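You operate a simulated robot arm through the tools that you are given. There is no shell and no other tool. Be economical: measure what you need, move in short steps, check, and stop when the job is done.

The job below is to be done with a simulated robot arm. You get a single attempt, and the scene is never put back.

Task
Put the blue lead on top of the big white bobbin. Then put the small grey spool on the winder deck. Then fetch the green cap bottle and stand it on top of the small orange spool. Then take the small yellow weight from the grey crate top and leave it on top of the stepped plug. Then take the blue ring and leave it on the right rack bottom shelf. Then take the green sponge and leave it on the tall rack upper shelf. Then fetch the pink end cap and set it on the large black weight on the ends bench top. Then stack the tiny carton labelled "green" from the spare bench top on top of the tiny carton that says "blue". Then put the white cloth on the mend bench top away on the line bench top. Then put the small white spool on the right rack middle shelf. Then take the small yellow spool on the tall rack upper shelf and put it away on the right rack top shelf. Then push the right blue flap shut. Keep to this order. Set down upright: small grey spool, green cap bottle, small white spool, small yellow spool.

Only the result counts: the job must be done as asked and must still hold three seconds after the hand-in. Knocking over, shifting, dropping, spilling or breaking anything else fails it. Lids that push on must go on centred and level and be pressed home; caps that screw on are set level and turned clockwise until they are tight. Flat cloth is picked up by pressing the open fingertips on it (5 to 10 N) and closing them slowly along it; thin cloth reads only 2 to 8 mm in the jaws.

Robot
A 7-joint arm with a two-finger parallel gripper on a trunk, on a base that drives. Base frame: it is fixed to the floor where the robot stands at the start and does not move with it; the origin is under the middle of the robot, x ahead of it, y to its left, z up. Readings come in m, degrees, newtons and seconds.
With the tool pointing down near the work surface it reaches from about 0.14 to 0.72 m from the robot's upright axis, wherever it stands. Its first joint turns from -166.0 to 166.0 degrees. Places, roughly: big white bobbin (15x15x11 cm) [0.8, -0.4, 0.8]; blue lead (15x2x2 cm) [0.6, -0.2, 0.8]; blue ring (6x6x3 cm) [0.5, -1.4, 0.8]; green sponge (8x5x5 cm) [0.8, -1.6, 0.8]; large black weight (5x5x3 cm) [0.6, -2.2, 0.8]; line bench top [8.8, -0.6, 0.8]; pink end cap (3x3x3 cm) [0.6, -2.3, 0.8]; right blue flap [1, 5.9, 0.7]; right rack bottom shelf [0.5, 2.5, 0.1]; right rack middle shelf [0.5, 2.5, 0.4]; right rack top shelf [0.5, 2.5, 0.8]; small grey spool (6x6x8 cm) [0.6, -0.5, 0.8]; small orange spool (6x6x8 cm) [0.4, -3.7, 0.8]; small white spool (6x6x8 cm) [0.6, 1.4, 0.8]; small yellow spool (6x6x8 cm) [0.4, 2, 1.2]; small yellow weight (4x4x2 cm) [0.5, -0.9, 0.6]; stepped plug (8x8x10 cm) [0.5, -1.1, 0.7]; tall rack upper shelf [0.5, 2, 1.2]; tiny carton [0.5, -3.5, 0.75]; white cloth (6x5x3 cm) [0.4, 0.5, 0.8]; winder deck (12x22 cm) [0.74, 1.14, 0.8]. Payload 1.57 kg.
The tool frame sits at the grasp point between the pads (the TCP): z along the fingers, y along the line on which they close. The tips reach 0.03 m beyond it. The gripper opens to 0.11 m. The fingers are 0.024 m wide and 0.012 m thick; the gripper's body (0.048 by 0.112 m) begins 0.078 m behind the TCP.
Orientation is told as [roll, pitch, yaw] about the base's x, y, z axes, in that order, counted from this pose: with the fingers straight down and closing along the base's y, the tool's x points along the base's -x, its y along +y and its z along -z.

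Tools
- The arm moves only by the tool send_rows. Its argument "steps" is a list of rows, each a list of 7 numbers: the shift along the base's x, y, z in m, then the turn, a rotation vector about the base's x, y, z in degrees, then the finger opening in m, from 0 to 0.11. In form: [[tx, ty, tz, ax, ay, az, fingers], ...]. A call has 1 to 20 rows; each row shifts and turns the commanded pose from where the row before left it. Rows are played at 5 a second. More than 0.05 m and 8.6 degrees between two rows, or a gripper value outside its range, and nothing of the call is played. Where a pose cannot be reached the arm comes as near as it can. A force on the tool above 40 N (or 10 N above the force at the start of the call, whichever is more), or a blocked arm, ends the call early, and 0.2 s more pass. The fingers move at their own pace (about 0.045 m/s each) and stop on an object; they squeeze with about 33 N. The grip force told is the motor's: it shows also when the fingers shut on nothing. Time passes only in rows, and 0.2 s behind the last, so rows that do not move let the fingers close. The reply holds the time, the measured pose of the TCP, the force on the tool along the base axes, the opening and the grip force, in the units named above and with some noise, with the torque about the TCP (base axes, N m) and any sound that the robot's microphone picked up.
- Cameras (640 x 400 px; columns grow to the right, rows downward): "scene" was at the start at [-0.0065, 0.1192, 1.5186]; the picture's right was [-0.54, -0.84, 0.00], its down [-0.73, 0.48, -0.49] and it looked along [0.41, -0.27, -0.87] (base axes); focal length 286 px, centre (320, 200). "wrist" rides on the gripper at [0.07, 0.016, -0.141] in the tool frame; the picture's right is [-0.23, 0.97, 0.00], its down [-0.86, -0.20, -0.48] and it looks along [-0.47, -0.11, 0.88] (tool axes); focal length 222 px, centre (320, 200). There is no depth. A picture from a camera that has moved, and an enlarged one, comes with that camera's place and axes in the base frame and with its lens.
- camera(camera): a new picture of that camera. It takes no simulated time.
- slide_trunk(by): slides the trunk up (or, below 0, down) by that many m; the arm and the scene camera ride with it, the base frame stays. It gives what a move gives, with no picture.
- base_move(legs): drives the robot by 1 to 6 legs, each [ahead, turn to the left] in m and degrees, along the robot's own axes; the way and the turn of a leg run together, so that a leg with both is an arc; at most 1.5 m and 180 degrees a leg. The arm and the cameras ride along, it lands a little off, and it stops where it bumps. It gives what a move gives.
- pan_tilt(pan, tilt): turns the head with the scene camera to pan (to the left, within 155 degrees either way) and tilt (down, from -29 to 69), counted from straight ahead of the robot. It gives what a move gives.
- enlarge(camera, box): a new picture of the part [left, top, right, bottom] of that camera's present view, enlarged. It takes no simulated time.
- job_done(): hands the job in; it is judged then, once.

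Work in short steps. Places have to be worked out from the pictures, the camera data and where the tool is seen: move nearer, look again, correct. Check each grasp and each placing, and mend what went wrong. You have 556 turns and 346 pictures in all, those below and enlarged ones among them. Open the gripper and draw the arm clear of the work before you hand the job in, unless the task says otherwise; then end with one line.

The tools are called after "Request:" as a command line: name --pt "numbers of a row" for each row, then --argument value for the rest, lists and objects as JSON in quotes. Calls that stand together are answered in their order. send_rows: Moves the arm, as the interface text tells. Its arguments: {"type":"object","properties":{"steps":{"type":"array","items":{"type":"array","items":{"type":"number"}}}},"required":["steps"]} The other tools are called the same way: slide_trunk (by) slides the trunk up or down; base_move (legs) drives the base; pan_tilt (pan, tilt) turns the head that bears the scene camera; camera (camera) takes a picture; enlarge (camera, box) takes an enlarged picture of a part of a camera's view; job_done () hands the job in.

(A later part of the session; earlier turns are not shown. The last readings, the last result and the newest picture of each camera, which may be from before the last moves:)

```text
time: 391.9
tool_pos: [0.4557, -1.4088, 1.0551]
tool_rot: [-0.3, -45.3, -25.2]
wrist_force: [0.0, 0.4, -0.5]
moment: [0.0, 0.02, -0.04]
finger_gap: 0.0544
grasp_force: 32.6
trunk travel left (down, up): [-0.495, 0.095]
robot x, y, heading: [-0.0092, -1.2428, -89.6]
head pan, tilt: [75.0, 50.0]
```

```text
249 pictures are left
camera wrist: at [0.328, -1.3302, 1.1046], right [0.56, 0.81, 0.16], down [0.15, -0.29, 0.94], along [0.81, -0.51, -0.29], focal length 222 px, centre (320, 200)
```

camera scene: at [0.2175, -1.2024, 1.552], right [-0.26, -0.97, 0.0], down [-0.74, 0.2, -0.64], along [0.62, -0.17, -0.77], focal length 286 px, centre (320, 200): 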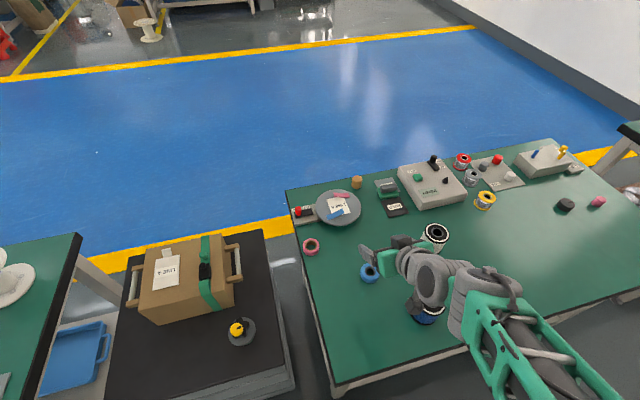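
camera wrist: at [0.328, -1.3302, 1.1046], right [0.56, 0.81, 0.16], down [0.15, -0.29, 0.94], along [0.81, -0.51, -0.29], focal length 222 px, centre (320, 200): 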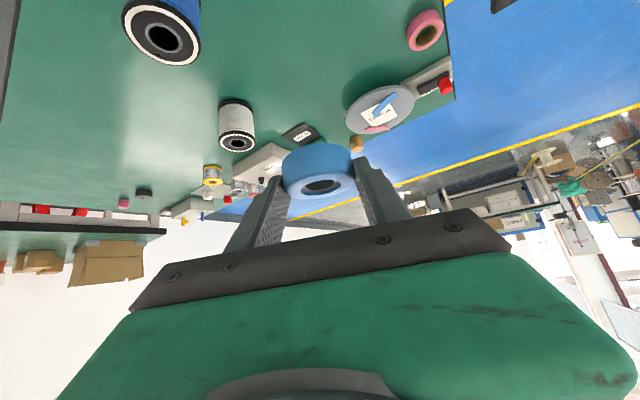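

The ring is held firmly and level. I swing the arm to the front for the corridor drive.

Request:
send_rows --pt "-0.0214 -0.0378 0 0 0 -4.61 0.04" --pt "-0.0243 -0.0353 0 0 0 -4.61 0.04" --pt "-0.027 -0.0327 0 0 0 -4.61 0.04" --pt "-0.0301 -0.0305 0 0 0 -4.61 0.04" --pt "-0.0317 -0.0267 0 0 0 -4.61 0.04" --pt "-0.0336 -0.0236 0 0 0 -4.61 0.04" --pt "-0.0351 -0.0203 0 0 0 -4.61 0.04" --pt "-0.0364 -0.0168 0 0 0 -4.61 0.04" --pt "-0.0373 -0.0134 0 0 0 -4.61 0.04" --pt "-0.0379 -0.01 0 0 0 -4.61 0.04" --pt "-0.0389 -0.0066 0 0 0 -4.61 0.04" --pt "-0.0381 -0.003 0 0 0 -4.61 0.04" --pt "-0.0378 0.0005 0 0 0 -4.61 0.04" --pt "-0.0371 0.0042 0 0 0 -4.61 0.04"

```text
time: 395.1
tool_pos: [-0.0025, -1.6539, 1.0182]
tool_rot: [-0.3, -39.3, -88.7]
wrist_force: [0.5, -0.1, -0.3]
moment: [0.0, 0.04, -0.03]
finger_gap: 0.0542
grasp_force: 33.3
trunk travel left (down, up): [-0.495, 0.095]
robot x, y, heading: [-0.0048, -1.2399, -89.9]
head pan, tilt: [75.0, 50.0]
stopped in row 14: the arm was blocked; the commanded pose is now the measured one
```

The arm met its own limit at the end of the swing; I extend slightly and restore the tilt.

Request:
send_rows --pt "0 -0.03 0.01 0 0 0 0.04" --pt "0 -0.02 0.01 -2.9 0 0 0.04" --pt "0 0 0.01 -2.9 0 0 0.04"

```text
time: 395.9
tool_pos: [-0.0007, -1.7047, 1.0525]
tool_rot: [-0.5, -45.6, -88.7]
wrist_force: [-0.3, 0.6, -0.1]
moment: [-0.01, 0.0, 0.02]
finger_gap: 0.0545
grasp_force: 33.1
trunk travel left (down, up): [-0.495, 0.095]
robot x, y, heading: [-0.0095, -1.2444, -90.1]
head pan, tilt: [75.0, 50.0]
```

I reverse along the corridor in stages, checking x.

Request:
base_move --legs '[[-1.5, 0], [-0.4, 0]]'

```text
time: 405.4
tool_pos: [-0.0023, 0.1883, 1.0527]
tool_rot: [-0.5, -45.6, -88.8]
wrist_force: [-0.7, 0.5, -0.3]
moment: [-0.01, 0.03, 0.03]
finger_gap: 0.0542
grasp_force: 32.8
trunk travel left (down, up): [-0.495, 0.095]
robot x, y, heading: [-0.0096, 0.6499, -89.9]
head pan, tilt: [75.0, 50.0]
```

Request:
base_move --legs '[[-1.2, 0]]'

```text
time: 411.4
tool_pos: [-0.0008, 1.3703, 1.0526]
tool_rot: [-0.5, -45.6, -88.4]
wrist_force: [1.2, -0.3, -0.9]
moment: [0.0, -0.02, 0.03]
finger_gap: 0.0539
grasp_force: 32.8
trunk travel left (down, up): [-0.495, 0.095]
robot x, y, heading: [-0.0124, 1.8348, -89.8]
head pan, tilt: [75.0, 50.0]
```

I go on to y≈2.75 and look at the right rack from the corridor side.

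Request:
base_move --legs '[[-0.9, 0]]'

Request:
pan_tilt --pan 80 --tilt 60

Request:
camera --camera "scene"

Request:
pan_tilt --pan 50 --tilt 45

Request:
camera --camera "scene"

```text
time: 416.2
tool_pos: [-0.0047, 2.2931, 1.0526]
tool_rot: [-0.5, -45.6, -88.2]
wrist_force: [0.1, 0.2, -0.3]
moment: [0.01, 0.01, 0.0]
finger_gap: 0.0541
grasp_force: 33.8
trunk travel left (down, up): [-0.495, 0.095]
robot x, y, heading: [-0.0175, 2.7523, -89.5]
head pan, tilt: [75.0, 50.0]
```

```text
time: 416.9
tool_pos: [-0.0046, 2.2925, 1.0526]
tool_rot: [-0.5, -45.6, -88.2]
wrist_force: [0.0, 0.9, -0.5]
moment: [0.01, -0.02, 0.0]
finger_gap: 0.054
grasp_force: 33.2
trunk travel left (down, up): [-0.495, 0.095]
robot x, y, heading: [-0.016, 2.7544, -89.5]
head pan, tilt: [80.0, 60.0]
```

```text
248 pictures are left
camera scene: at [0.2013, 2.8049, 1.5395], right [-0.17, -0.99, 0.0], down [-0.85, 0.14, -0.5], along [0.49, -0.08, -0.87], focal length 286 px, centre (320, 200)
```

scene: 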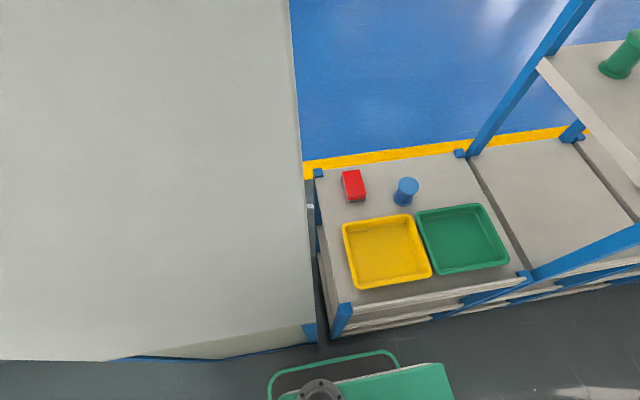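

```text
time: 417.9
tool_pos: [-0.0039, 2.2927, 1.0526]
tool_rot: [-0.4, -45.6, -88.2]
wrist_force: [-0.2, -0.4, -0.3]
moment: [0.02, 0.0, -0.03]
finger_gap: 0.054
grasp_force: 33.5
trunk travel left (down, up): [-0.495, 0.095]
robot x, y, heading: [-0.016, 2.7554, -89.8]
head pan, tilt: [50.0, 45.0]
```

```text
247 pictures are left
camera scene: at [0.1983, 2.7642, 1.5589], right [-0.64, -0.77, 0.0], down [-0.55, 0.45, -0.71], along [0.55, -0.45, -0.71], focal length 286 px, centre (320, 200)
```

scene: 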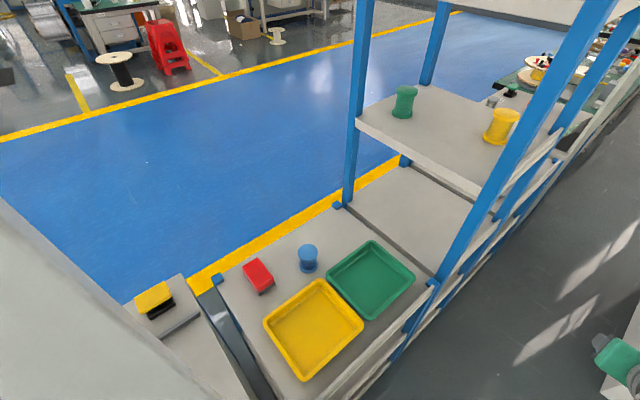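

The rack's open sides should be easier from the blue aisle. I continue reversing to the end and go round.

Request:
base_move --legs '[[-1.5, 0.5], [-1.5, 0], [-1.5, 0], [-0.5, 0]]'

Request:
base_move --legs '[[0, 90], [1.5, 0], [0.25, 0], [0, -90]]'

```text
time: 441.6
tool_pos: [-0.1567, 7.2274, 1.0523]
tool_rot: [-0.5, -45.5, -85.6]
wrist_force: [-0.4, -0.5, -0.6]
moment: [-0.02, 0.0, 0.02]
finger_gap: 0.0537
grasp_force: 33.3
trunk travel left (down, up): [-0.495, 0.095]
robot x, y, heading: [-0.1897, 7.6889, -86.9]
head pan, tilt: [50.0, 45.0]
```

```text
time: 458.1
tool_pos: [1.583, 7.2784, 1.0521]
tool_rot: [-0.5, -45.6, -87.3]
wrist_force: [1.0, 0.1, -0.8]
moment: [0.02, 0.02, 0.01]
finger_gap: 0.0538
grasp_force: 32.9
trunk travel left (down, up): [-0.495, 0.095]
robot x, y, heading: [1.5668, 7.7398, -88.6]
head pan, tilt: [50.0, 45.0]
```

Request:
base_move --legs '[[0, 10], [1.0, 0], [0, -10], [1.5, 0], [1.5, 0], [1.2, 0]]'

Request:
base_move --legs '[[0, -90]]'

Request:
pan_tilt --pan 10 --tilt 45

Request:
camera --camera "scene"

```text
time: 484.4
tool_pos: [1.8328, 2.1099, 1.0528]
tool_rot: [-0.5, -45.6, -87.5]
wrist_force: [0.7, 0.2, -0.1]
moment: [-0.01, 0.02, -0.01]
finger_gap: 0.053
grasp_force: 33.2
trunk travel left (down, up): [-0.495, 0.095]
robot x, y, heading: [1.8133, 2.5731, -88.7]
head pan, tilt: [50.0, 45.0]
```

```text
time: 488.6
tool_pos: [1.3508, 2.5525, 1.0511]
tool_rot: [-0.5, -45.6, -177.3]
wrist_force: [0.6, 0.7, 0.0]
moment: [-0.03, -0.01, -0.03]
finger_gap: 0.0529
grasp_force: 33.1
trunk travel left (down, up): [-0.495, 0.095]
robot x, y, heading: [1.8116, 2.5722, -178.8]
head pan, tilt: [50.0, 45.0]
```

```text
time: 489.6
tool_pos: [1.3514, 2.5533, 1.0522]
tool_rot: [-0.5, -45.5, -177.3]
wrist_force: [-0.7, 0.0, -0.5]
moment: [0.03, -0.02, -0.02]
finger_gap: 0.053
grasp_force: 32.9
trunk travel left (down, up): [-0.495, 0.095]
robot x, y, heading: [1.8095, 2.5717, -178.6]
head pan, tilt: [10.0, 45.0]
```

```text
246 pictures are left
camera scene: at [1.7959, 2.404, 1.559], right [-0.2, 0.98, 0.0], down [0.69, 0.14, -0.71], along [-0.69, -0.14, -0.71], focal length 286 px, centre (320, 200)
```

scene: 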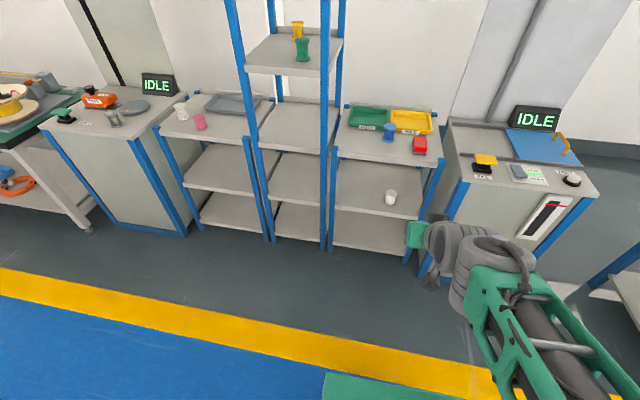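

The right rack's bottom shelf is open from this side (front edge x≈0.75, y≈2.25–2.74). I drive 0.36 m closer and lower the trunk.

Request:
base_move --legs '[[0.36, 0]]'

Request:
slide_trunk --by -0.45

Request:
camera --camera "scene"

Request:
camera --camera "wrist"

```text
time: 492.0
tool_pos: [0.9866, 2.5452, 1.0521]
tool_rot: [-0.6, -45.6, -177.4]
wrist_force: [0.6, 0.6, 0.2]
moment: [0.0, -0.03, -0.03]
finger_gap: 0.0531
grasp_force: 33.1
trunk travel left (down, up): [-0.495, 0.095]
robot x, y, heading: [1.4498, 2.5649, -178.8]
head pan, tilt: [10.0, 45.0]
```

```text
refused: -0.45 is not a number from -0.4 to 0.4
```

```text
245 pictures are left
camera scene: at [1.431, 2.3953, 1.559], right [-0.2, 0.98, 0.0], down [0.69, 0.14, -0.71], along [-0.69, -0.14, -0.71], focal length 286 px, centre (320, 200)
```

scene: 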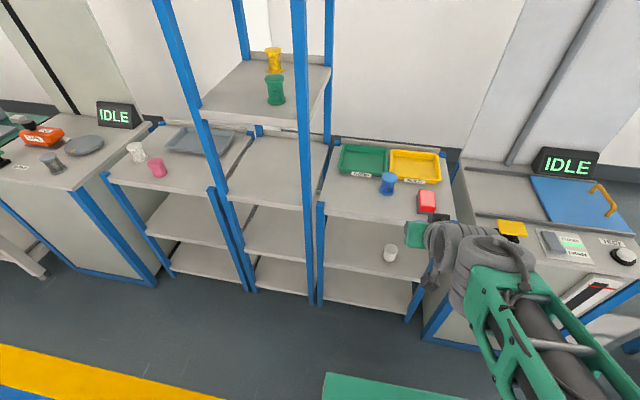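

```text
244 pictures are left
camera wrist: at [1.1371, 2.5342, 1.1003], right [-0.12, -0.98, 0.16], down [-0.26, 0.18, 0.95], along [-0.96, 0.07, -0.28], focal length 222 px, centre (320, 200)
```

wrist: 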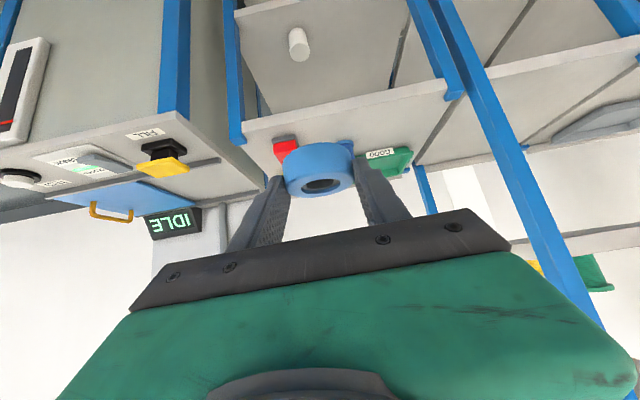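

Request:
slide_trunk --by -0.4

Request:
camera --camera "scene"

Request:
camera --camera "wrist"

```text
time: 495.8
tool_pos: [0.987, 2.5448, 0.6526]
tool_rot: [-0.5, -45.6, -177.4]
wrist_force: [0.5, -0.3, 0.1]
moment: [-0.02, 0.0, -0.01]
finger_gap: 0.0532
grasp_force: 32.8
trunk travel left (down, up): [-0.095, 0.495]
robot x, y, heading: [1.4516, 2.5633, -178.5]
head pan, tilt: [10.0, 45.0]
```

```text
243 pictures are left
camera scene: at [1.4312, 2.3953, 1.159], right [-0.2, 0.98, 0.0], down [0.69, 0.14, -0.71], along [-0.69, -0.14, -0.71], focal length 286 px, centre (320, 200)
```

scene: 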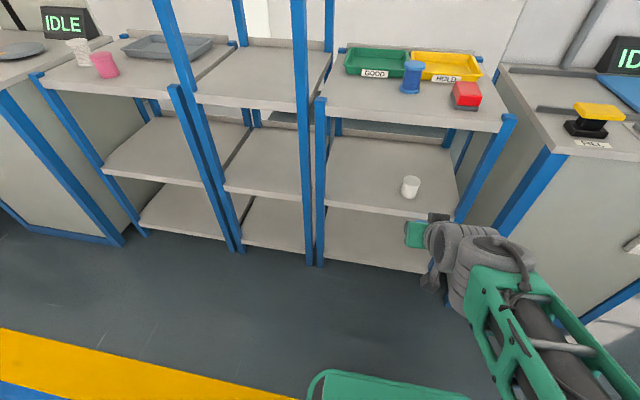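

```text
242 pictures are left
camera wrist: at [1.1372, 2.5342, 0.7004], right [-0.12, -0.98, 0.16], down [-0.26, 0.18, 0.95], along [-0.96, 0.07, -0.28], focal length 222 px, centre (320, 200)
```

wrist: 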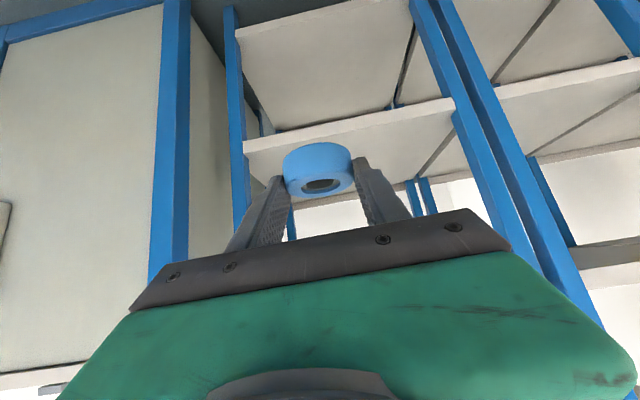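

The bottom shelf is at z≈0.13 and the middle one at ≈0.45. I lower the hand in front of the rack in stages.

Request:
slide_trunk --by -0.08

Request:
send_rows --pt "-0.015 -0.004 -0.045 0 0 0 0.04" --pt "-0.015 -0.004 -0.045 0 0 0 0.04" --pt "-0.015 -0.004 -0.045 0 0 0 0.04" --pt "-0.015 -0.004 -0.045 0 0 0 0.04" --pt "-0.015 -0.004 -0.045 0 0 0 0.04"

Request:
camera --camera "scene"

Request:
camera --camera "wrist"

```text
time: 497.0
tool_pos: [0.9859, 2.545, 0.5729]
tool_rot: [-0.6, -45.6, -177.4]
wrist_force: [-0.4, -0.3, -0.6]
moment: [-0.02, 0.0, -0.01]
finger_gap: 0.0531
grasp_force: 32.9
trunk travel left (down, up): [-0.015, 0.575]
robot x, y, heading: [1.4473, 2.5637, -178.6]
head pan, tilt: [10.0, 45.0]
```

```text
time: 498.2
tool_pos: [0.9107, 2.526, 0.3478]
tool_rot: [-0.4, -45.7, -177.4]
wrist_force: [0.3, -1.1, 0.1]
moment: [0.01, 0.0, 0.0]
finger_gap: 0.0533
grasp_force: 33.0
trunk travel left (down, up): [-0.015, 0.575]
robot x, y, heading: [1.4469, 2.5627, -178.8]
head pan, tilt: [10.0, 45.0]
```

```text
241 pictures are left
camera scene: at [1.4315, 2.3954, 1.079], right [-0.2, 0.98, 0.0], down [0.69, 0.14, -0.71], along [-0.69, -0.14, -0.71], focal length 286 px, centre (320, 200)
```

scene: 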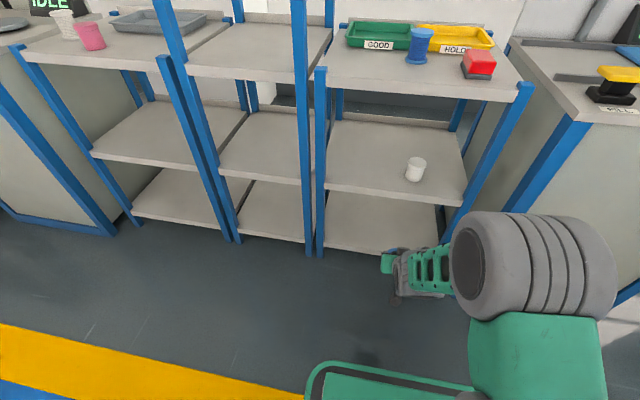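

```text
240 pictures are left
camera wrist: at [1.0608, 2.5154, 0.3961], right [-0.12, -0.98, 0.16], down [-0.26, 0.18, 0.95], along [-0.96, 0.07, -0.28], focal length 222 px, centre (320, 200)
```

wrist: 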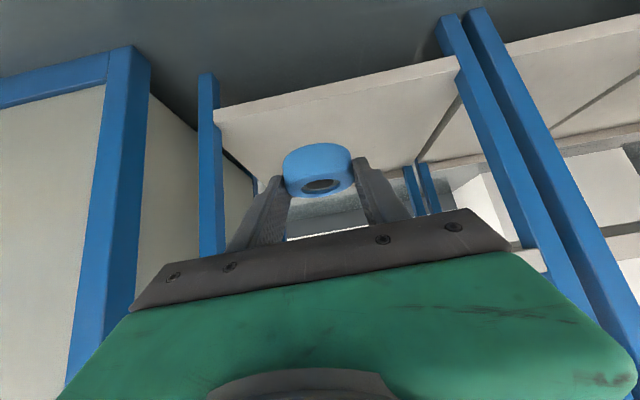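

Request:
send_rows --pt "-0.005 -0.003 -0.04 0 0 0 0.04" --pt "-0.005 -0.003 -0.04 0 0 0 0.04" --pt "-0.005 -0.003 -0.04 0 0 0 0.04" --pt "-0.005 -0.003 -0.03 0 0 0 0.04"

Request:
camera --camera "wrist"

Request:
enlarge --camera "scene" --box '[300, 150, 500, 310]'

```text
time: 499.2
tool_pos: [0.8914, 2.5146, 0.1974]
tool_rot: [-0.4, -45.6, -177.3]
wrist_force: [0.0, -0.3, -0.2]
moment: [0.02, -0.06, 0.02]
finger_gap: 0.0528
grasp_force: 32.5
trunk travel left (down, up): [-0.015, 0.575]
robot x, y, heading: [1.4475, 2.5616, -178.5]
head pan, tilt: [10.0, 45.0]
```

```text
239 pictures are left
camera wrist: at [1.0419, 2.503, 0.2463], right [-0.12, -0.98, 0.16], down [-0.26, 0.18, 0.95], along [-0.96, 0.07, -0.28], focal length 222 px, centre (320, 200)
```

wrist: 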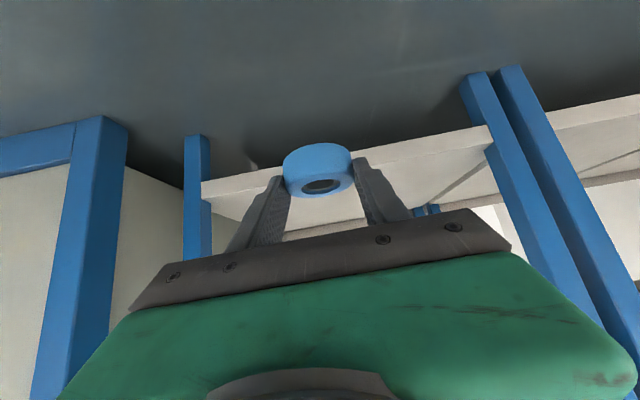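

```text
2.50 times, centred on (400, 230) of scene
camera zoom: at [1.4313, 2.3953, 1.079], right [-0.2, 0.98, 0.0], down [0.69, 0.14, -0.71], along [-0.69, -0.14, -0.71], focal length 714 px, centre (120, 125)
```

zoom: 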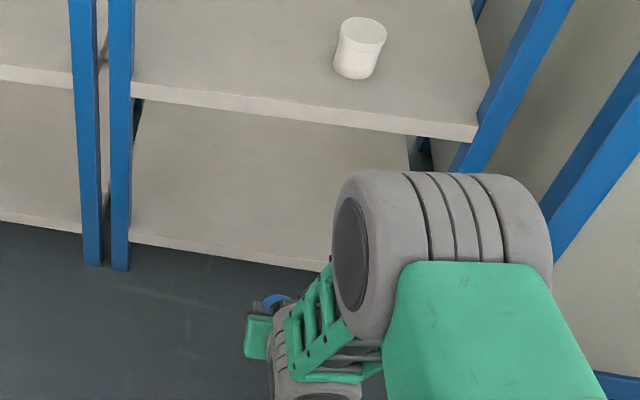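

The ring is clear above the bottom shelf level (≈0.11). I move it in over the shelf in stages.

Request:
send_rows --pt "-0.04 -0.003 0 0 0 0 0.04" --pt "-0.04 -0.003 0 0 0 0 0.04" --pt "-0.04 -0.003 0 0 0 0 0.04"

Request:
camera --camera "wrist"

Request:
camera --camera "scene"

```text
time: 500.0
tool_pos: [0.7731, 2.5041, 0.1985]
tool_rot: [-0.5, -45.6, -177.3]
wrist_force: [-0.5, -0.1, 0.1]
moment: [0.01, -0.01, 0.0]
finger_gap: 0.0529
grasp_force: 33.2
trunk travel left (down, up): [-0.015, 0.575]
robot x, y, heading: [1.4462, 2.5613, -178.6]
head pan, tilt: [10.0, 45.0]
```

```text
237 pictures are left
camera wrist: at [0.9228, 2.4939, 0.2459], right [-0.12, -0.98, 0.16], down [-0.27, 0.18, 0.95], along [-0.96, 0.07, -0.28], focal length 222 px, centre (320, 200)
```

wrist: 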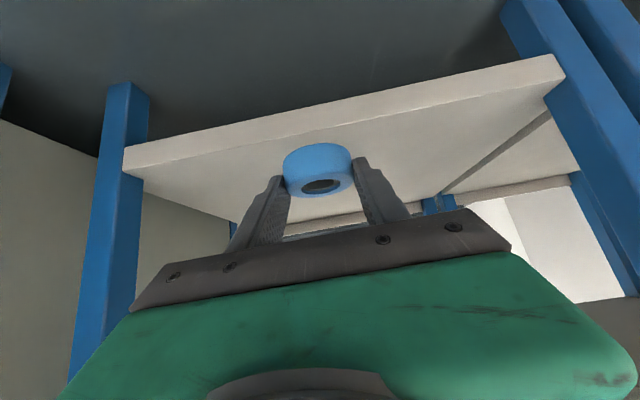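

```text
236 pictures are left
camera scene: at [1.4312, 2.3953, 1.079], right [-0.2, 0.98, 0.0], down [0.69, 0.14, -0.71], along [-0.69, -0.14, -0.71], focal length 286 px, centre (320, 200)
```

scene: 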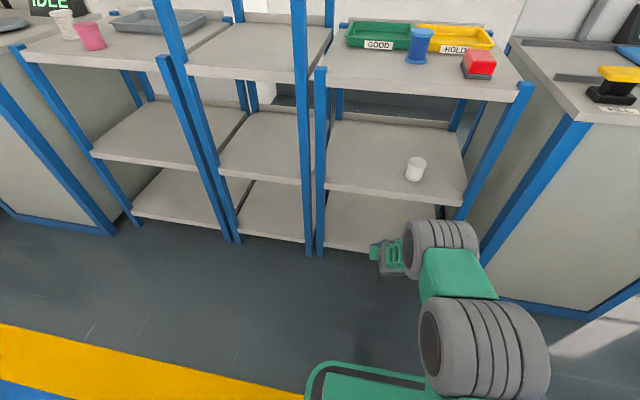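

Request:
send_rows --pt "-0.03 0 0 0 0 0 0.04" --pt "-0.03 0 0 0 0 0 0.04"

Request:
camera --camera "wrist"

Request:
enlarge --camera "scene" --box '[300, 150, 500, 310]'

```text
time: 500.6
tool_pos: [0.7124, 2.5045, 0.1963]
tool_rot: [-0.5, -45.5, -177.3]
wrist_force: [-0.3, -0.5, -1.2]
moment: [-0.01, 0.0, 0.02]
finger_gap: 0.0531
grasp_force: 33.6
trunk travel left (down, up): [-0.015, 0.575]
robot x, y, heading: [1.4514, 2.5656, -178.5]
head pan, tilt: [10.0, 45.0]
```

```text
235 pictures are left
camera wrist: at [0.8626, 2.4938, 0.2441], right [-0.12, -0.98, 0.16], down [-0.27, 0.18, 0.95], along [-0.96, 0.07, -0.28], focal length 222 px, centre (320, 200)
```

wrist: 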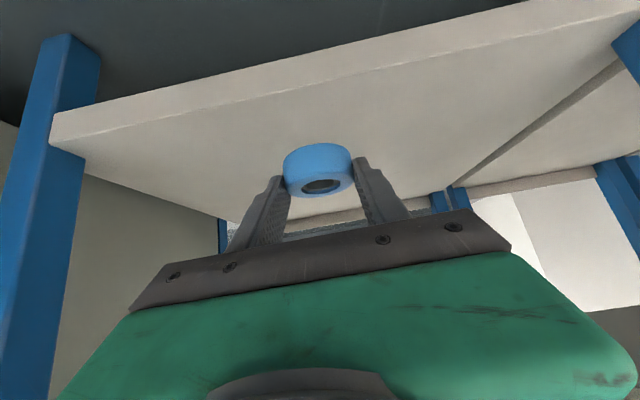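

```text
2.50 times, centred on (400, 230) of scene
camera zoom: at [1.4312, 2.3953, 1.079], right [-0.2, 0.98, 0.0], down [0.69, 0.14, -0.71], along [-0.69, -0.14, -0.71], focal length 714 px, centre (120, 125)
```

zoom: 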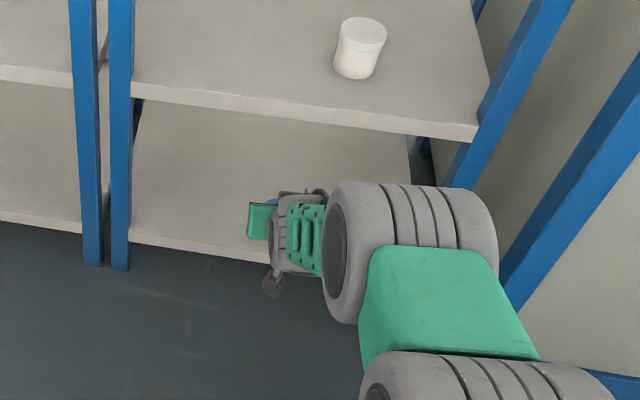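

Request:
send_rows --pt "-0.03 0 0 0 0 0 0.04" --pt "0 0 -0.015 0 0 0 0.04" --pt "0 0 -0.015 0 0 0 0.04" --pt "0 0 -0.006 0 0 0 0.04" --pt "0 0 -0.004 0 0 0 0.04"

Request:
camera --camera "wrist"

```text
time: 501.8
tool_pos: [0.6823, 2.503, 0.1568]
tool_rot: [-0.4, -45.6, -177.4]
wrist_force: [-0.2, 0.5, -0.5]
moment: [0.04, -0.01, -0.01]
finger_gap: 0.0531
grasp_force: 33.1
trunk travel left (down, up): [-0.015, 0.575]
robot x, y, heading: [1.4502, 2.5624, -178.4]
head pan, tilt: [10.0, 45.0]
```

```text
233 pictures are left
camera wrist: at [0.8324, 2.493, 0.2051], right [-0.12, -0.98, 0.16], down [-0.26, 0.18, 0.95], along [-0.96, 0.07, -0.28], focal length 222 px, centre (320, 200)
```

wrist: 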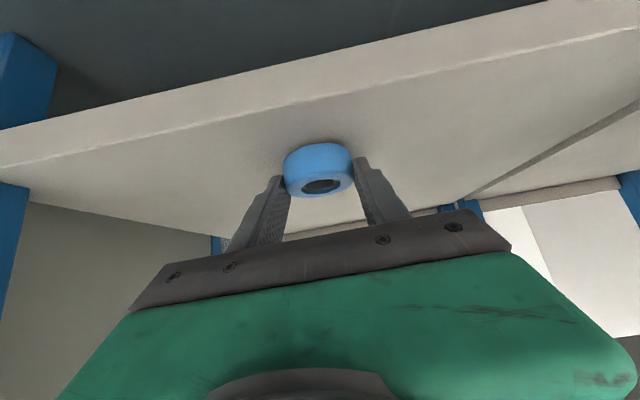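

Request:
send_rows --pt "0 0 -0.004 0 0 0 0.04" --pt "0 0 -0.004 0 0 0 0.04" --pt "0 0 -0.003 0 0 0 0.04" --pt "0 0 -0.003 0 0 0 0.04"

```text
time: 502.8
tool_pos: [0.6775, 2.5032, 0.1505]
tool_rot: [-0.4, -46.4, -177.4]
wrist_force: [-1.9, 2.1, 30.8]
moment: [-0.06, 0.51, 0.02]
finger_gap: 0.0537
grasp_force: 33.3
trunk travel left (down, up): [-0.015, 0.575]
robot x, y, heading: [1.4459, 2.5622, -178.9]
head pan, tilt: [10.0, 45.0]
```

Contact with the shelf. I relieve the pressure and release.

Request:
send_rows --pt "0 0 0.007 0 0 0 0.05" --pt "0 0 0 0 0 0 0.06" --pt "0 0 0 0 0 0 0.075" --pt "0 0 0 0 0 0 0.09" --pt "0 0 0 0 0 0 0.09"

Request:
camera --camera "wrist"

```text
time: 504.0
tool_pos: [0.6844, 2.5028, 0.1508]
tool_rot: [-0.5, -45.4, -177.2]
wrist_force: [10.4, 15.3, 20.9]
moment: [-0.42, -0.08, 0.23]
finger_gap: 0.0768
grasp_force: 0.0
trunk travel left (down, up): [-0.015, 0.575]
robot x, y, heading: [1.449, 2.5656, -178.8]
head pan, tilt: [10.0, 45.0]
```

```text
232 pictures are left
camera wrist: at [0.8344, 2.4919, 0.1984], right [-0.12, -0.98, 0.16], down [-0.27, 0.18, 0.95], along [-0.96, 0.07, -0.28], focal length 222 px, centre (320, 200)
```

wrist: 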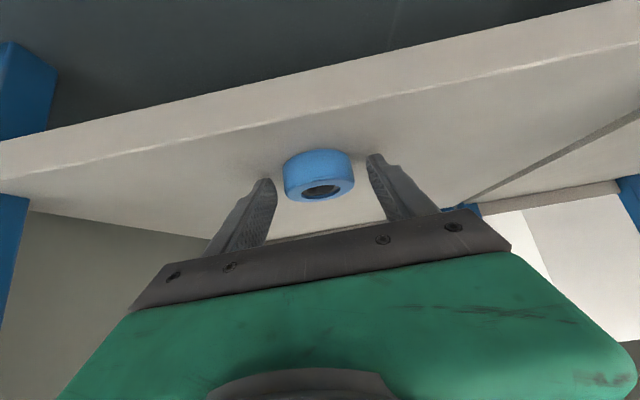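

The ring is free on the shelf, but the fingertips press on it. I lift a little, open fully and back straight out.

Request:
send_rows --pt "0 0 0.006 0 0 0 0.085" --pt "0 0 0.006 0 0 0 0.09" --pt "0.01 0 0.005 0 0 0 0.09" --pt "0.03 0 0.01 0 0 0 0.09" --pt "0.04 0 0.01 0 0 0 0.09" --pt "0.04 0 0 0 0 0 0.09" --pt "0.04 0 0 0 0 0 0.09"

Request:
camera --camera "wrist"

```text
time: 505.6
tool_pos: [0.8431, 2.5025, 0.1879]
tool_rot: [-0.5, -45.6, -177.3]
wrist_force: [0.4, -0.1, -0.4]
moment: [-0.05, 0.0, 0.04]
finger_gap: 0.0899
grasp_force: 0.0
trunk travel left (down, up): [-0.015, 0.575]
robot x, y, heading: [1.4461, 2.5655, -178.8]
head pan, tilt: [10.0, 45.0]
```

```text
231 pictures are left
camera wrist: at [0.9928, 2.4922, 0.2351], right [-0.12, -0.98, 0.16], down [-0.26, 0.18, 0.95], along [-0.96, 0.07, -0.28], focal length 222 px, centre (320, 200)
```

wrist: 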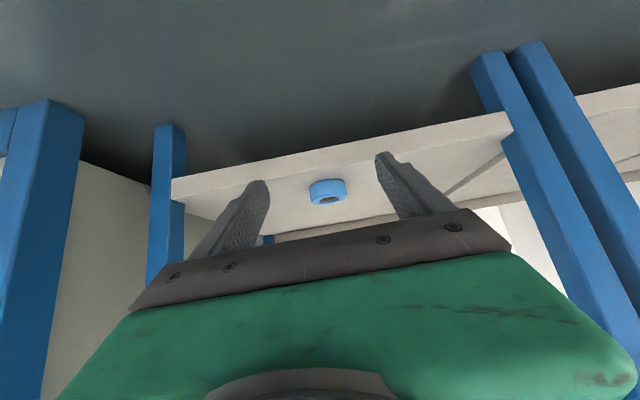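

The ring lies on the bottom shelf. Next the green sponge; I withdraw and raise the arm and trunk.

Request:
send_rows --pt "0.04 0 0.01 0 0 0 0.09" --pt "0.03 0 0.035 0 0 0 0.09" --pt "0 0 0.045 0 0 0 0.09" --pt "0 0 0.045 0 0 0 0.09" --pt "0 0 0.045 0 0 0 0.09" --pt "0.01 0 0.045 0 0 0 0.09" --pt "0.01 0 0.045 0 0 0 0.09" --pt "0.01 0 0.045 0 0 0 0.09" --pt "0.01 0 0.045 0 0 0 0.09"

Request:
slide_trunk --by 0.4

```text
time: 507.6
tool_pos: [0.9522, 2.5029, 0.5464]
tool_rot: [-0.5, -45.6, -177.3]
wrist_force: [-1.2, -0.1, -0.5]
moment: [0.03, 0.02, 0.01]
finger_gap: 0.0899
grasp_force: 0.1
trunk travel left (down, up): [-0.015, 0.575]
robot x, y, heading: [1.4463, 2.5616, -178.6]
head pan, tilt: [10.0, 45.0]
```

```text
time: 511.4
tool_pos: [0.9523, 2.5029, 0.947]
tool_rot: [-0.5, -45.7, -177.4]
wrist_force: [0.1, 0.1, -0.4]
moment: [0.02, 0.01, -0.02]
finger_gap: 0.0899
grasp_force: 0.1
trunk travel left (down, up): [-0.415, 0.175]
robot x, y, heading: [1.4486, 2.5615, -178.9]
head pan, tilt: [10.0, 45.0]
```

Request:
base_move --legs '[[-0.35, 0], [0, 89.5], [1.5, 0], [1.5, 0], [1.15, 0], [0, -90]]'

Request:
slide_trunk --by 0.12

Request:
send_rows --pt "0 0 0.01 0 -7.5 0 0.09" --pt "0 0 0.01 0 -7.5 0 0.09"

Request:
pan_tilt --pan 0 --tilt 45

Request:
camera --camera "scene"

```text
time: 541.0
tool_pos: [1.1363, -1.6314, 0.9471]
tool_rot: [-0.5, -45.5, 177.3]
wrist_force: [0.4, -0.6, -1.3]
moment: [-0.03, 0.02, 0.0]
finger_gap: 0.0898
grasp_force: 0.1
trunk travel left (down, up): [-0.415, 0.175]
robot x, y, heading: [1.6383, -1.6169, 175.8]
head pan, tilt: [10.0, 45.0]
```

```text
time: 542.5
tool_pos: [1.1368, -1.6314, 1.0674]
tool_rot: [-0.5, -45.6, 177.3]
wrist_force: [0.0, 0.2, -0.4]
moment: [0.0, -0.01, 0.0]
finger_gap: 0.0901
grasp_force: 0.0
trunk travel left (down, up): [-0.535, 0.055]
robot x, y, heading: [1.637, -1.6186, 175.7]
head pan, tilt: [10.0, 45.0]
```

```text
time: 543.1
tool_pos: [1.1365, -1.632, 1.0873]
tool_rot: [-1.3, -30.5, 177.9]
wrist_force: [-0.8, -0.6, -0.5]
moment: [-0.01, -0.04, 0.02]
finger_gap: 0.0899
grasp_force: 0.1
trunk travel left (down, up): [-0.535, 0.055]
robot x, y, heading: [1.6357, -1.6162, 176.1]
head pan, tilt: [10.0, 45.0]
```

```text
time: 543.8
tool_pos: [1.1363, -1.6311, 1.0876]
tool_rot: [-1.2, -30.6, 177.8]
wrist_force: [0.5, 0.2, 0.4]
moment: [-0.01, -0.01, 0.05]
finger_gap: 0.0899
grasp_force: 0.0
trunk travel left (down, up): [-0.535, 0.055]
robot x, y, heading: [1.6367, -1.6164, 175.9]
head pan, tilt: [0.0, 45.0]
```

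```text
230 pictures are left
camera scene: at [1.6037, -1.7684, 1.599], right [0.07, 1.0, 0.0], down [0.71, -0.05, -0.71], along [-0.71, 0.05, -0.71], focal length 286 px, centre (320, 200)
```

scene: 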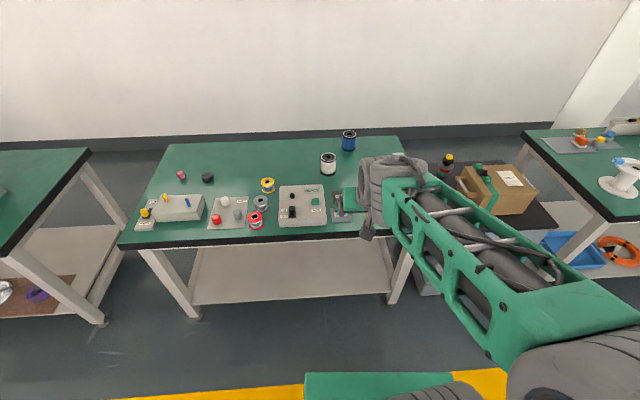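

I straighten the hand to vertical and drive 0.2 m closer.

Request:
send_rows --pt "0 0 0 0 -7.6 0 0.09" --pt "0 0 0 0 -7.6 0 0.09" --pt "0 0 0 0 -7.6 0 0.09" --pt "0 0 0 0 -7.6 0 0.09"

Request:
base_move --legs '[[0.2, 0]]'

Request:
pan_tilt --pan -10 --tilt 55

Request:
camera --camera "scene"

Request:
camera --camera "wrist"

```text
time: 544.8
tool_pos: [1.1368, -1.6313, 1.0855]
tool_rot: [-2.4, 0.0, 178.1]
wrist_force: [-0.3, 0.0, 0.5]
moment: [0.03, -0.03, 0.0]
finger_gap: 0.0899
grasp_force: 0.1
trunk travel left (down, up): [-0.535, 0.055]
robot x, y, heading: [1.6343, -1.6139, 176.0]
head pan, tilt: [0.0, 45.0]
```

```text
time: 546.4
tool_pos: [0.9345, -1.6153, 1.087]
tool_rot: [-2.3, -0.2, 178.0]
wrist_force: [0.0, -0.6, -0.2]
moment: [0.0, -0.02, 0.03]
finger_gap: 0.0902
grasp_force: 0.1
trunk travel left (down, up): [-0.535, 0.055]
robot x, y, heading: [1.438, -1.6015, 175.8]
head pan, tilt: [0.0, 45.0]
```

```text
time: 547.1
tool_pos: [0.9347, -1.6162, 1.0877]
tool_rot: [-2.4, -0.2, 178.0]
wrist_force: [-0.1, -0.6, -0.7]
moment: [-0.05, -0.03, 0.01]
finger_gap: 0.09
grasp_force: 0.2
trunk travel left (down, up): [-0.535, 0.055]
robot x, y, heading: [1.4365, -1.5985, 175.9]
head pan, tilt: [-10.0, 55.0]
```

```text
229 pictures are left
camera scene: at [1.413, -1.7424, 1.5856], right [0.24, 0.97, 0.0], down [0.79, -0.2, -0.57], along [-0.56, 0.14, -0.82], focal length 286 px, centre (320, 200)
```

scene: 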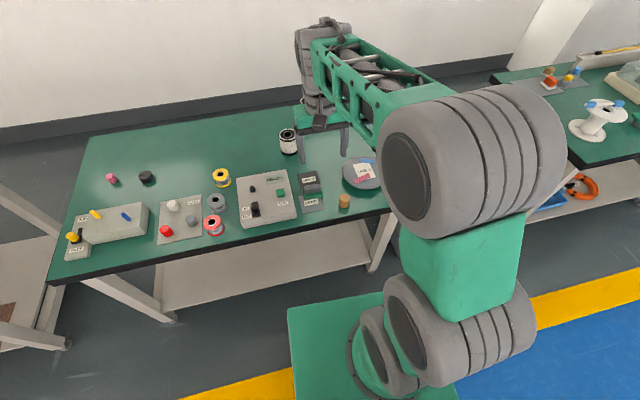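

```text
228 pictures are left
camera wrist: at [1.0048, -1.6404, 1.2266], right [-0.26, -0.96, -0.04], down [-0.85, 0.21, 0.49], along [-0.46, 0.16, -0.87], focal length 222 px, centre (320, 200)
```

wrist: 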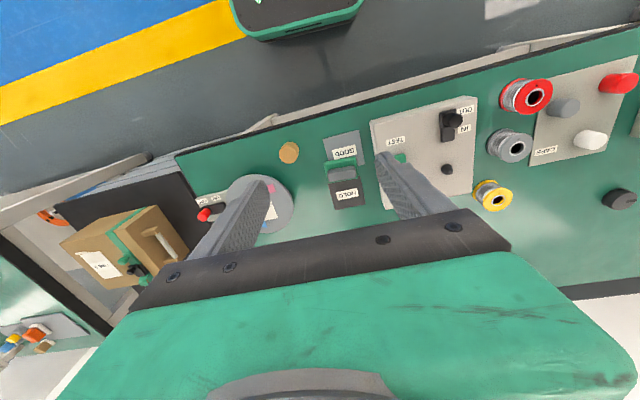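

Request:
enlarge --camera "wrist" --box '[260, 110, 420, 220]'

Request:
enlarge --camera "scene" --box '[270, 140, 390, 230]'

```text
3.64 times, centred on (340, 165) of wrist
camera zoom: at [1.0048, -1.6404, 1.2266], right [-0.26, -0.96, -0.04], down [-0.85, 0.21, 0.49], along [-0.46, 0.16, -0.87], focal length 808 px, centre (247, 327)
```

zoom: 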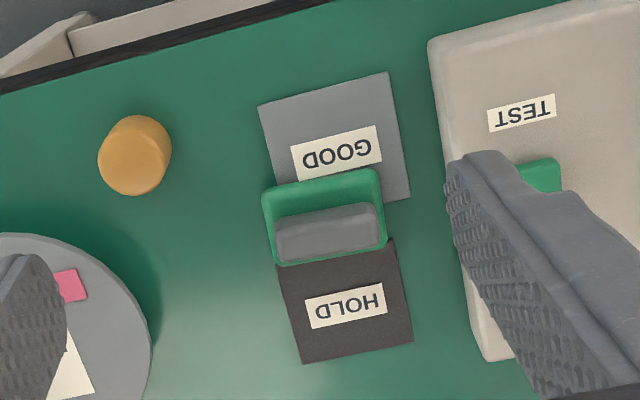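

```text
4.44 times, centred on (330, 185) of scene
camera zoom: at [1.413, -1.7424, 1.5856], right [0.24, 0.97, 0.0], down [0.79, -0.2, -0.57], along [-0.56, 0.14, -0.82], focal length 1270 px, centre (276, 267)
```

zoom: 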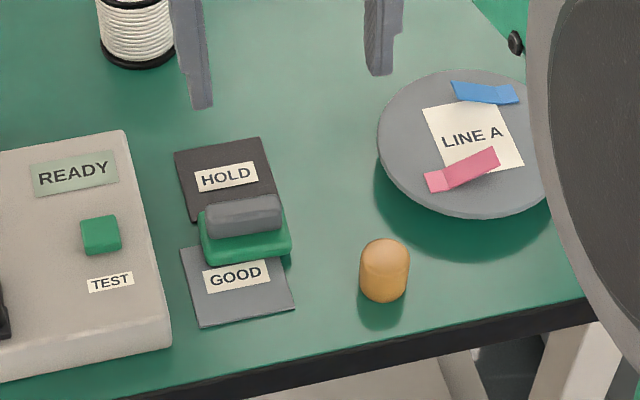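

The sponge (green block with grey grip) is centred at (0.829,-1.621), its long axis near y. I will grip it by its ends with a 45° lean like the ring; I tilt above it now.

Request:
send_rows --pt "-0.015 -0.001 -0.02 -2.4 0 -4.6 0.105" --pt "-0.015 -0.001 -0.02 0.87 7.45 0 0.105" --pt "-0.015 -0.001 -0.02 0.87 7.45 0 0.105" --pt "-0.015 -0.001 -0.02 0.87 7.45 0 0.105" --pt "-0.015 -0.001 -0.02 0.87 7.45 0 0.105" --pt "-0.013 -0.001 -0.02 0.87 7.45 0 0.105" --pt "0 0 -0.03 0.87 7.45 0 0.105"

Request:
camera --camera "wrist"

Request:
enlarge --camera "scene" --box '[250, 110, 410, 230]'

```text
time: 548.8
tool_pos: [0.8453, -1.6235, 0.9378]
tool_rot: [-0.1, -45.1, 173.4]
wrist_force: [-0.3, -0.6, 0.6]
moment: [-0.01, 0.01, -0.03]
finger_gap: 0.1049
grasp_force: 0.0
trunk travel left (down, up): [-0.535, 0.055]
robot x, y, heading: [1.4365, -1.6058, 175.8]
head pan, tilt: [-10.0, 55.0]
```

```text
225 pictures are left
camera wrist: at [0.9926, -1.656, 0.9864], right [-0.27, -0.95, 0.16], down [-0.24, 0.23, 0.94], along [-0.93, 0.22, -0.29], focal length 222 px, centre (320, 200)
```

wrist: 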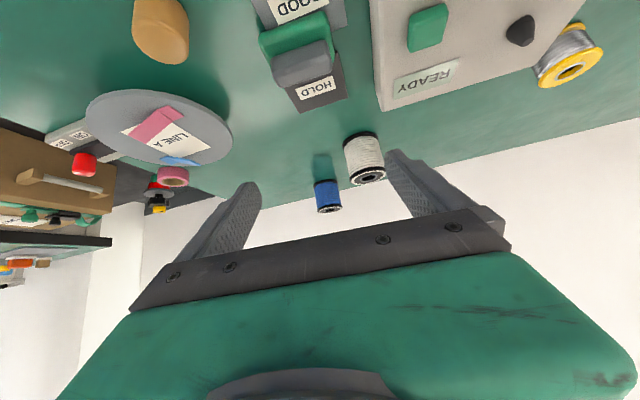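

```text
3.33 times, centred on (330, 170) of scene
camera zoom: at [1.4128, -1.7425, 1.5856], right [0.24, 0.97, 0.0], down [0.79, -0.2, -0.57], along [-0.56, 0.14, -0.82], focal length 952 px, centre (287, 300)
```

zoom: 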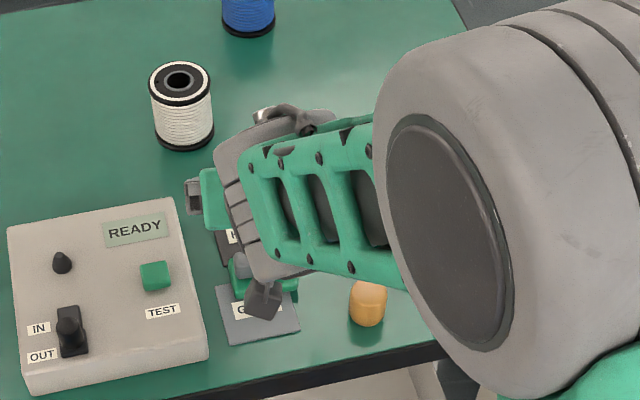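

Request:
send_rows --pt "0 0 -0.04 0 0 0 0.108" --pt "0 0 -0.04 0 0 0 0.108" --pt "0 0 -0.02 0 0 0 0.108"

Request:
camera --camera "wrist"

```text
time: 549.5
tool_pos: [0.8459, -1.6241, 0.8383]
tool_rot: [0.0, -45.1, 173.5]
wrist_force: [-0.1, 1.4, 0.2]
moment: [0.01, 0.03, -0.01]
finger_gap: 0.108
grasp_force: 0.0
trunk travel left (down, up): [-0.535, 0.055]
robot x, y, heading: [1.4351, -1.6001, 176.2]
head pan, tilt: [-10.0, 55.0]
```

```text
223 pictures are left
camera wrist: at [0.9929, -1.6575, 0.8868], right [-0.27, -0.95, 0.16], down [-0.24, 0.23, 0.94], along [-0.93, 0.22, -0.29], focal length 222 px, centre (320, 200)
```

wrist: 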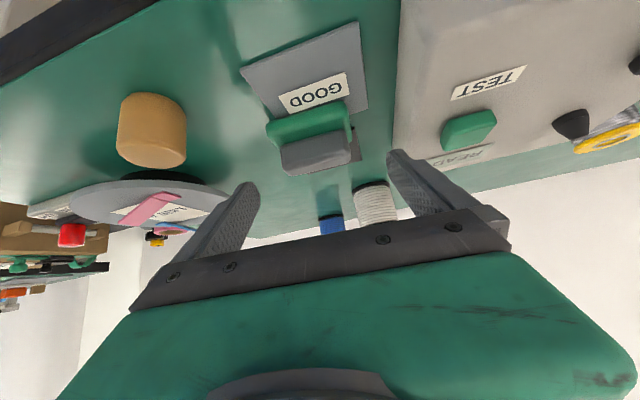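

The control box is close on one side, so I narrow the opening to 95 mm, shift 2 mm, and descend.

Request:
send_rows --pt "-0.002 0.002 0 0 0 0 0.095" --pt "0 0 -0.015 0 0 0 0.095" --pt "0 0 -0.015 0 0 0 0.095"

Request:
camera --camera "wrist"

```text
time: 550.4
tool_pos: [0.8449, -1.6222, 0.8068]
tool_rot: [0.0, -45.0, 173.4]
wrist_force: [0.2, 0.0, 0.9]
moment: [-0.03, 0.03, 0.01]
finger_gap: 0.095
grasp_force: 0.1
trunk travel left (down, up): [-0.535, 0.055]
robot x, y, heading: [1.436, -1.5998, 175.9]
head pan, tilt: [-10.0, 55.0]
```

```text
222 pictures are left
camera wrist: at [0.9917, -1.6549, 0.8574], right [-0.27, -0.95, 0.16], down [-0.24, 0.23, 0.94], along [-0.93, 0.22, -0.29], focal length 222 px, centre (320, 200)
```

wrist: 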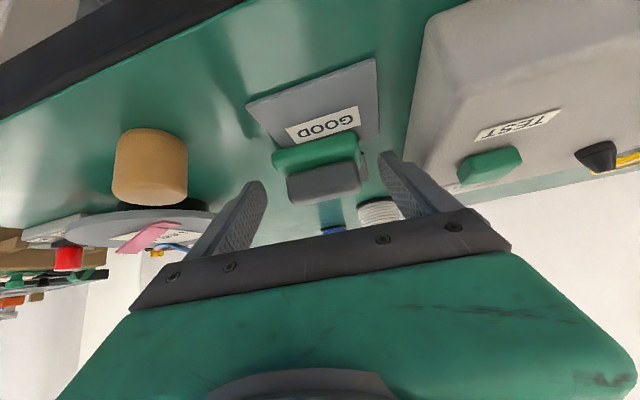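

Request:
send_rows --pt "0.003 0.001 -0.008 0 0 0 0.095" --pt "0 0 -0.006 0 0 0 0.095" --pt "0 0 0 0 0 0 0.08" --pt "0 0 0 0 0 0 0.07" --pt "0 0 0 0 0 0 0.06" --pt "0 0 0 0 0 0 0.06" --pt "0 0 0 0 0 0 0.06"

Request:
camera --camera "wrist"

```text
time: 552.0
tool_pos: [0.8476, -1.6201, 0.7929]
tool_rot: [0.0, -45.1, 173.5]
wrist_force: [0.0, -1.5, 3.4]
moment: [-0.13, 0.06, 0.01]
finger_gap: 0.0699
grasp_force: 32.6
trunk travel left (down, up): [-0.535, 0.055]
robot x, y, heading: [1.4376, -1.6024, 175.9]
head pan, tilt: [-10.0, 55.0]
```

```text
221 pictures are left
camera wrist: at [0.9943, -1.653, 0.8433], right [-0.27, -0.95, 0.16], down [-0.24, 0.23, 0.94], along [-0.93, 0.22, -0.29], focal length 222 px, centre (320, 200)
```

wrist: 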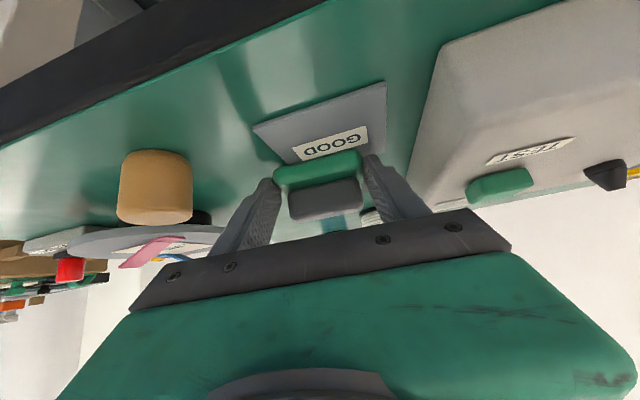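

Gripped. I lift it straight up.

Request:
send_rows --pt "0 0 0.02 0 0 0 0.06" --pt "0 0 0.04 0 0 0 0.06" --pt "0 0 0.045 0 0 0 0.06" --pt "0 0 0.045 0 0 0 0.06" --pt "0 0 0.045 0 0 0 0.06" --pt "0.03 0 0.035 0 0 0 0.06" --pt "0.04 0 0.02 0 0 0 0.06" --pt "0.04 0 0 0 0 0 0.06"

Request:
camera --camera "wrist"

```text
time: 553.8
tool_pos: [0.9593, -1.6175, 1.0435]
tool_rot: [0.0, -45.0, 173.4]
wrist_force: [0.9, 0.7, 0.0]
moment: [0.01, -0.02, -0.03]
finger_gap: 0.0694
grasp_force: 33.2
trunk travel left (down, up): [-0.535, 0.055]
robot x, y, heading: [1.4367, -1.6023, 176.0]
head pan, tilt: [-10.0, 55.0]
```

```text
220 pictures are left
camera wrist: at [1.1056, -1.651, 1.0923], right [-0.27, -0.95, 0.16], down [-0.24, 0.23, 0.94], along [-0.93, 0.22, -0.29], focal length 222 px, centre (320, 200)
```

wrist: 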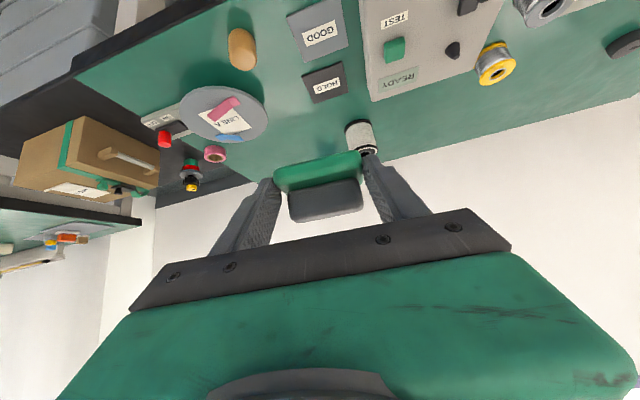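

The sponge is held. I drive back up the aisle to the tall rack (y≈2.0) and face it.

Request:
base_move --legs '[[-0.35, 0], [0, -86.5], [1.5, 0], [1.5, 0], [0.6, 0], [0, 90]]'

Request:
pan_tilt --pan 5 --tilt 25

Request:
camera --camera "scene"

```text
time: 580.5
tool_pos: [1.2401, 1.9052, 1.0422]
tool_rot: [-0.1, -45.0, 179.6]
wrist_force: [0.2, -0.3, -0.3]
moment: [0.04, -0.04, -0.01]
finger_gap: 0.0689
grasp_force: 33.7
trunk travel left (down, up): [-0.535, 0.055]
robot x, y, heading: [1.7137, 1.9675, -178.2]
head pan, tilt: [-10.0, 55.0]
```

```text
time: 581.5
tool_pos: [1.2399, 1.9057, 1.0417]
tool_rot: [-0.1, -45.0, 179.6]
wrist_force: [-0.2, 0.3, 0.1]
moment: [0.0, 0.01, 0.01]
finger_gap: 0.0688
grasp_force: 33.1
trunk travel left (down, up): [-0.535, 0.055]
robot x, y, heading: [1.7131, 1.9739, -177.8]
head pan, tilt: [5.0, 25.0]
```

```text
219 pictures are left
camera scene: at [1.6857, 1.8091, 1.6295], right [-0.12, 0.99, 0.0], down [0.42, 0.05, -0.91], along [-0.9, -0.11, -0.42], focal length 286 px, centre (320, 200)
```

scene: 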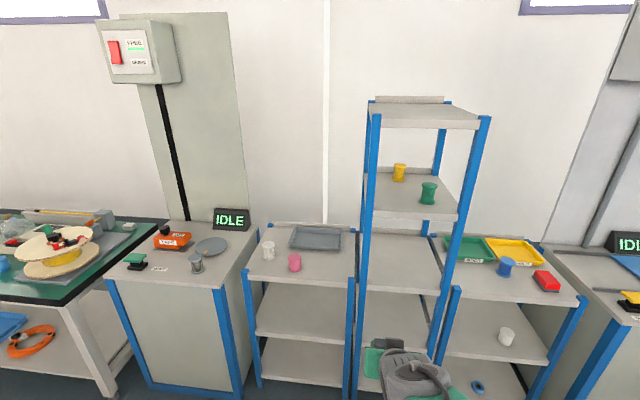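

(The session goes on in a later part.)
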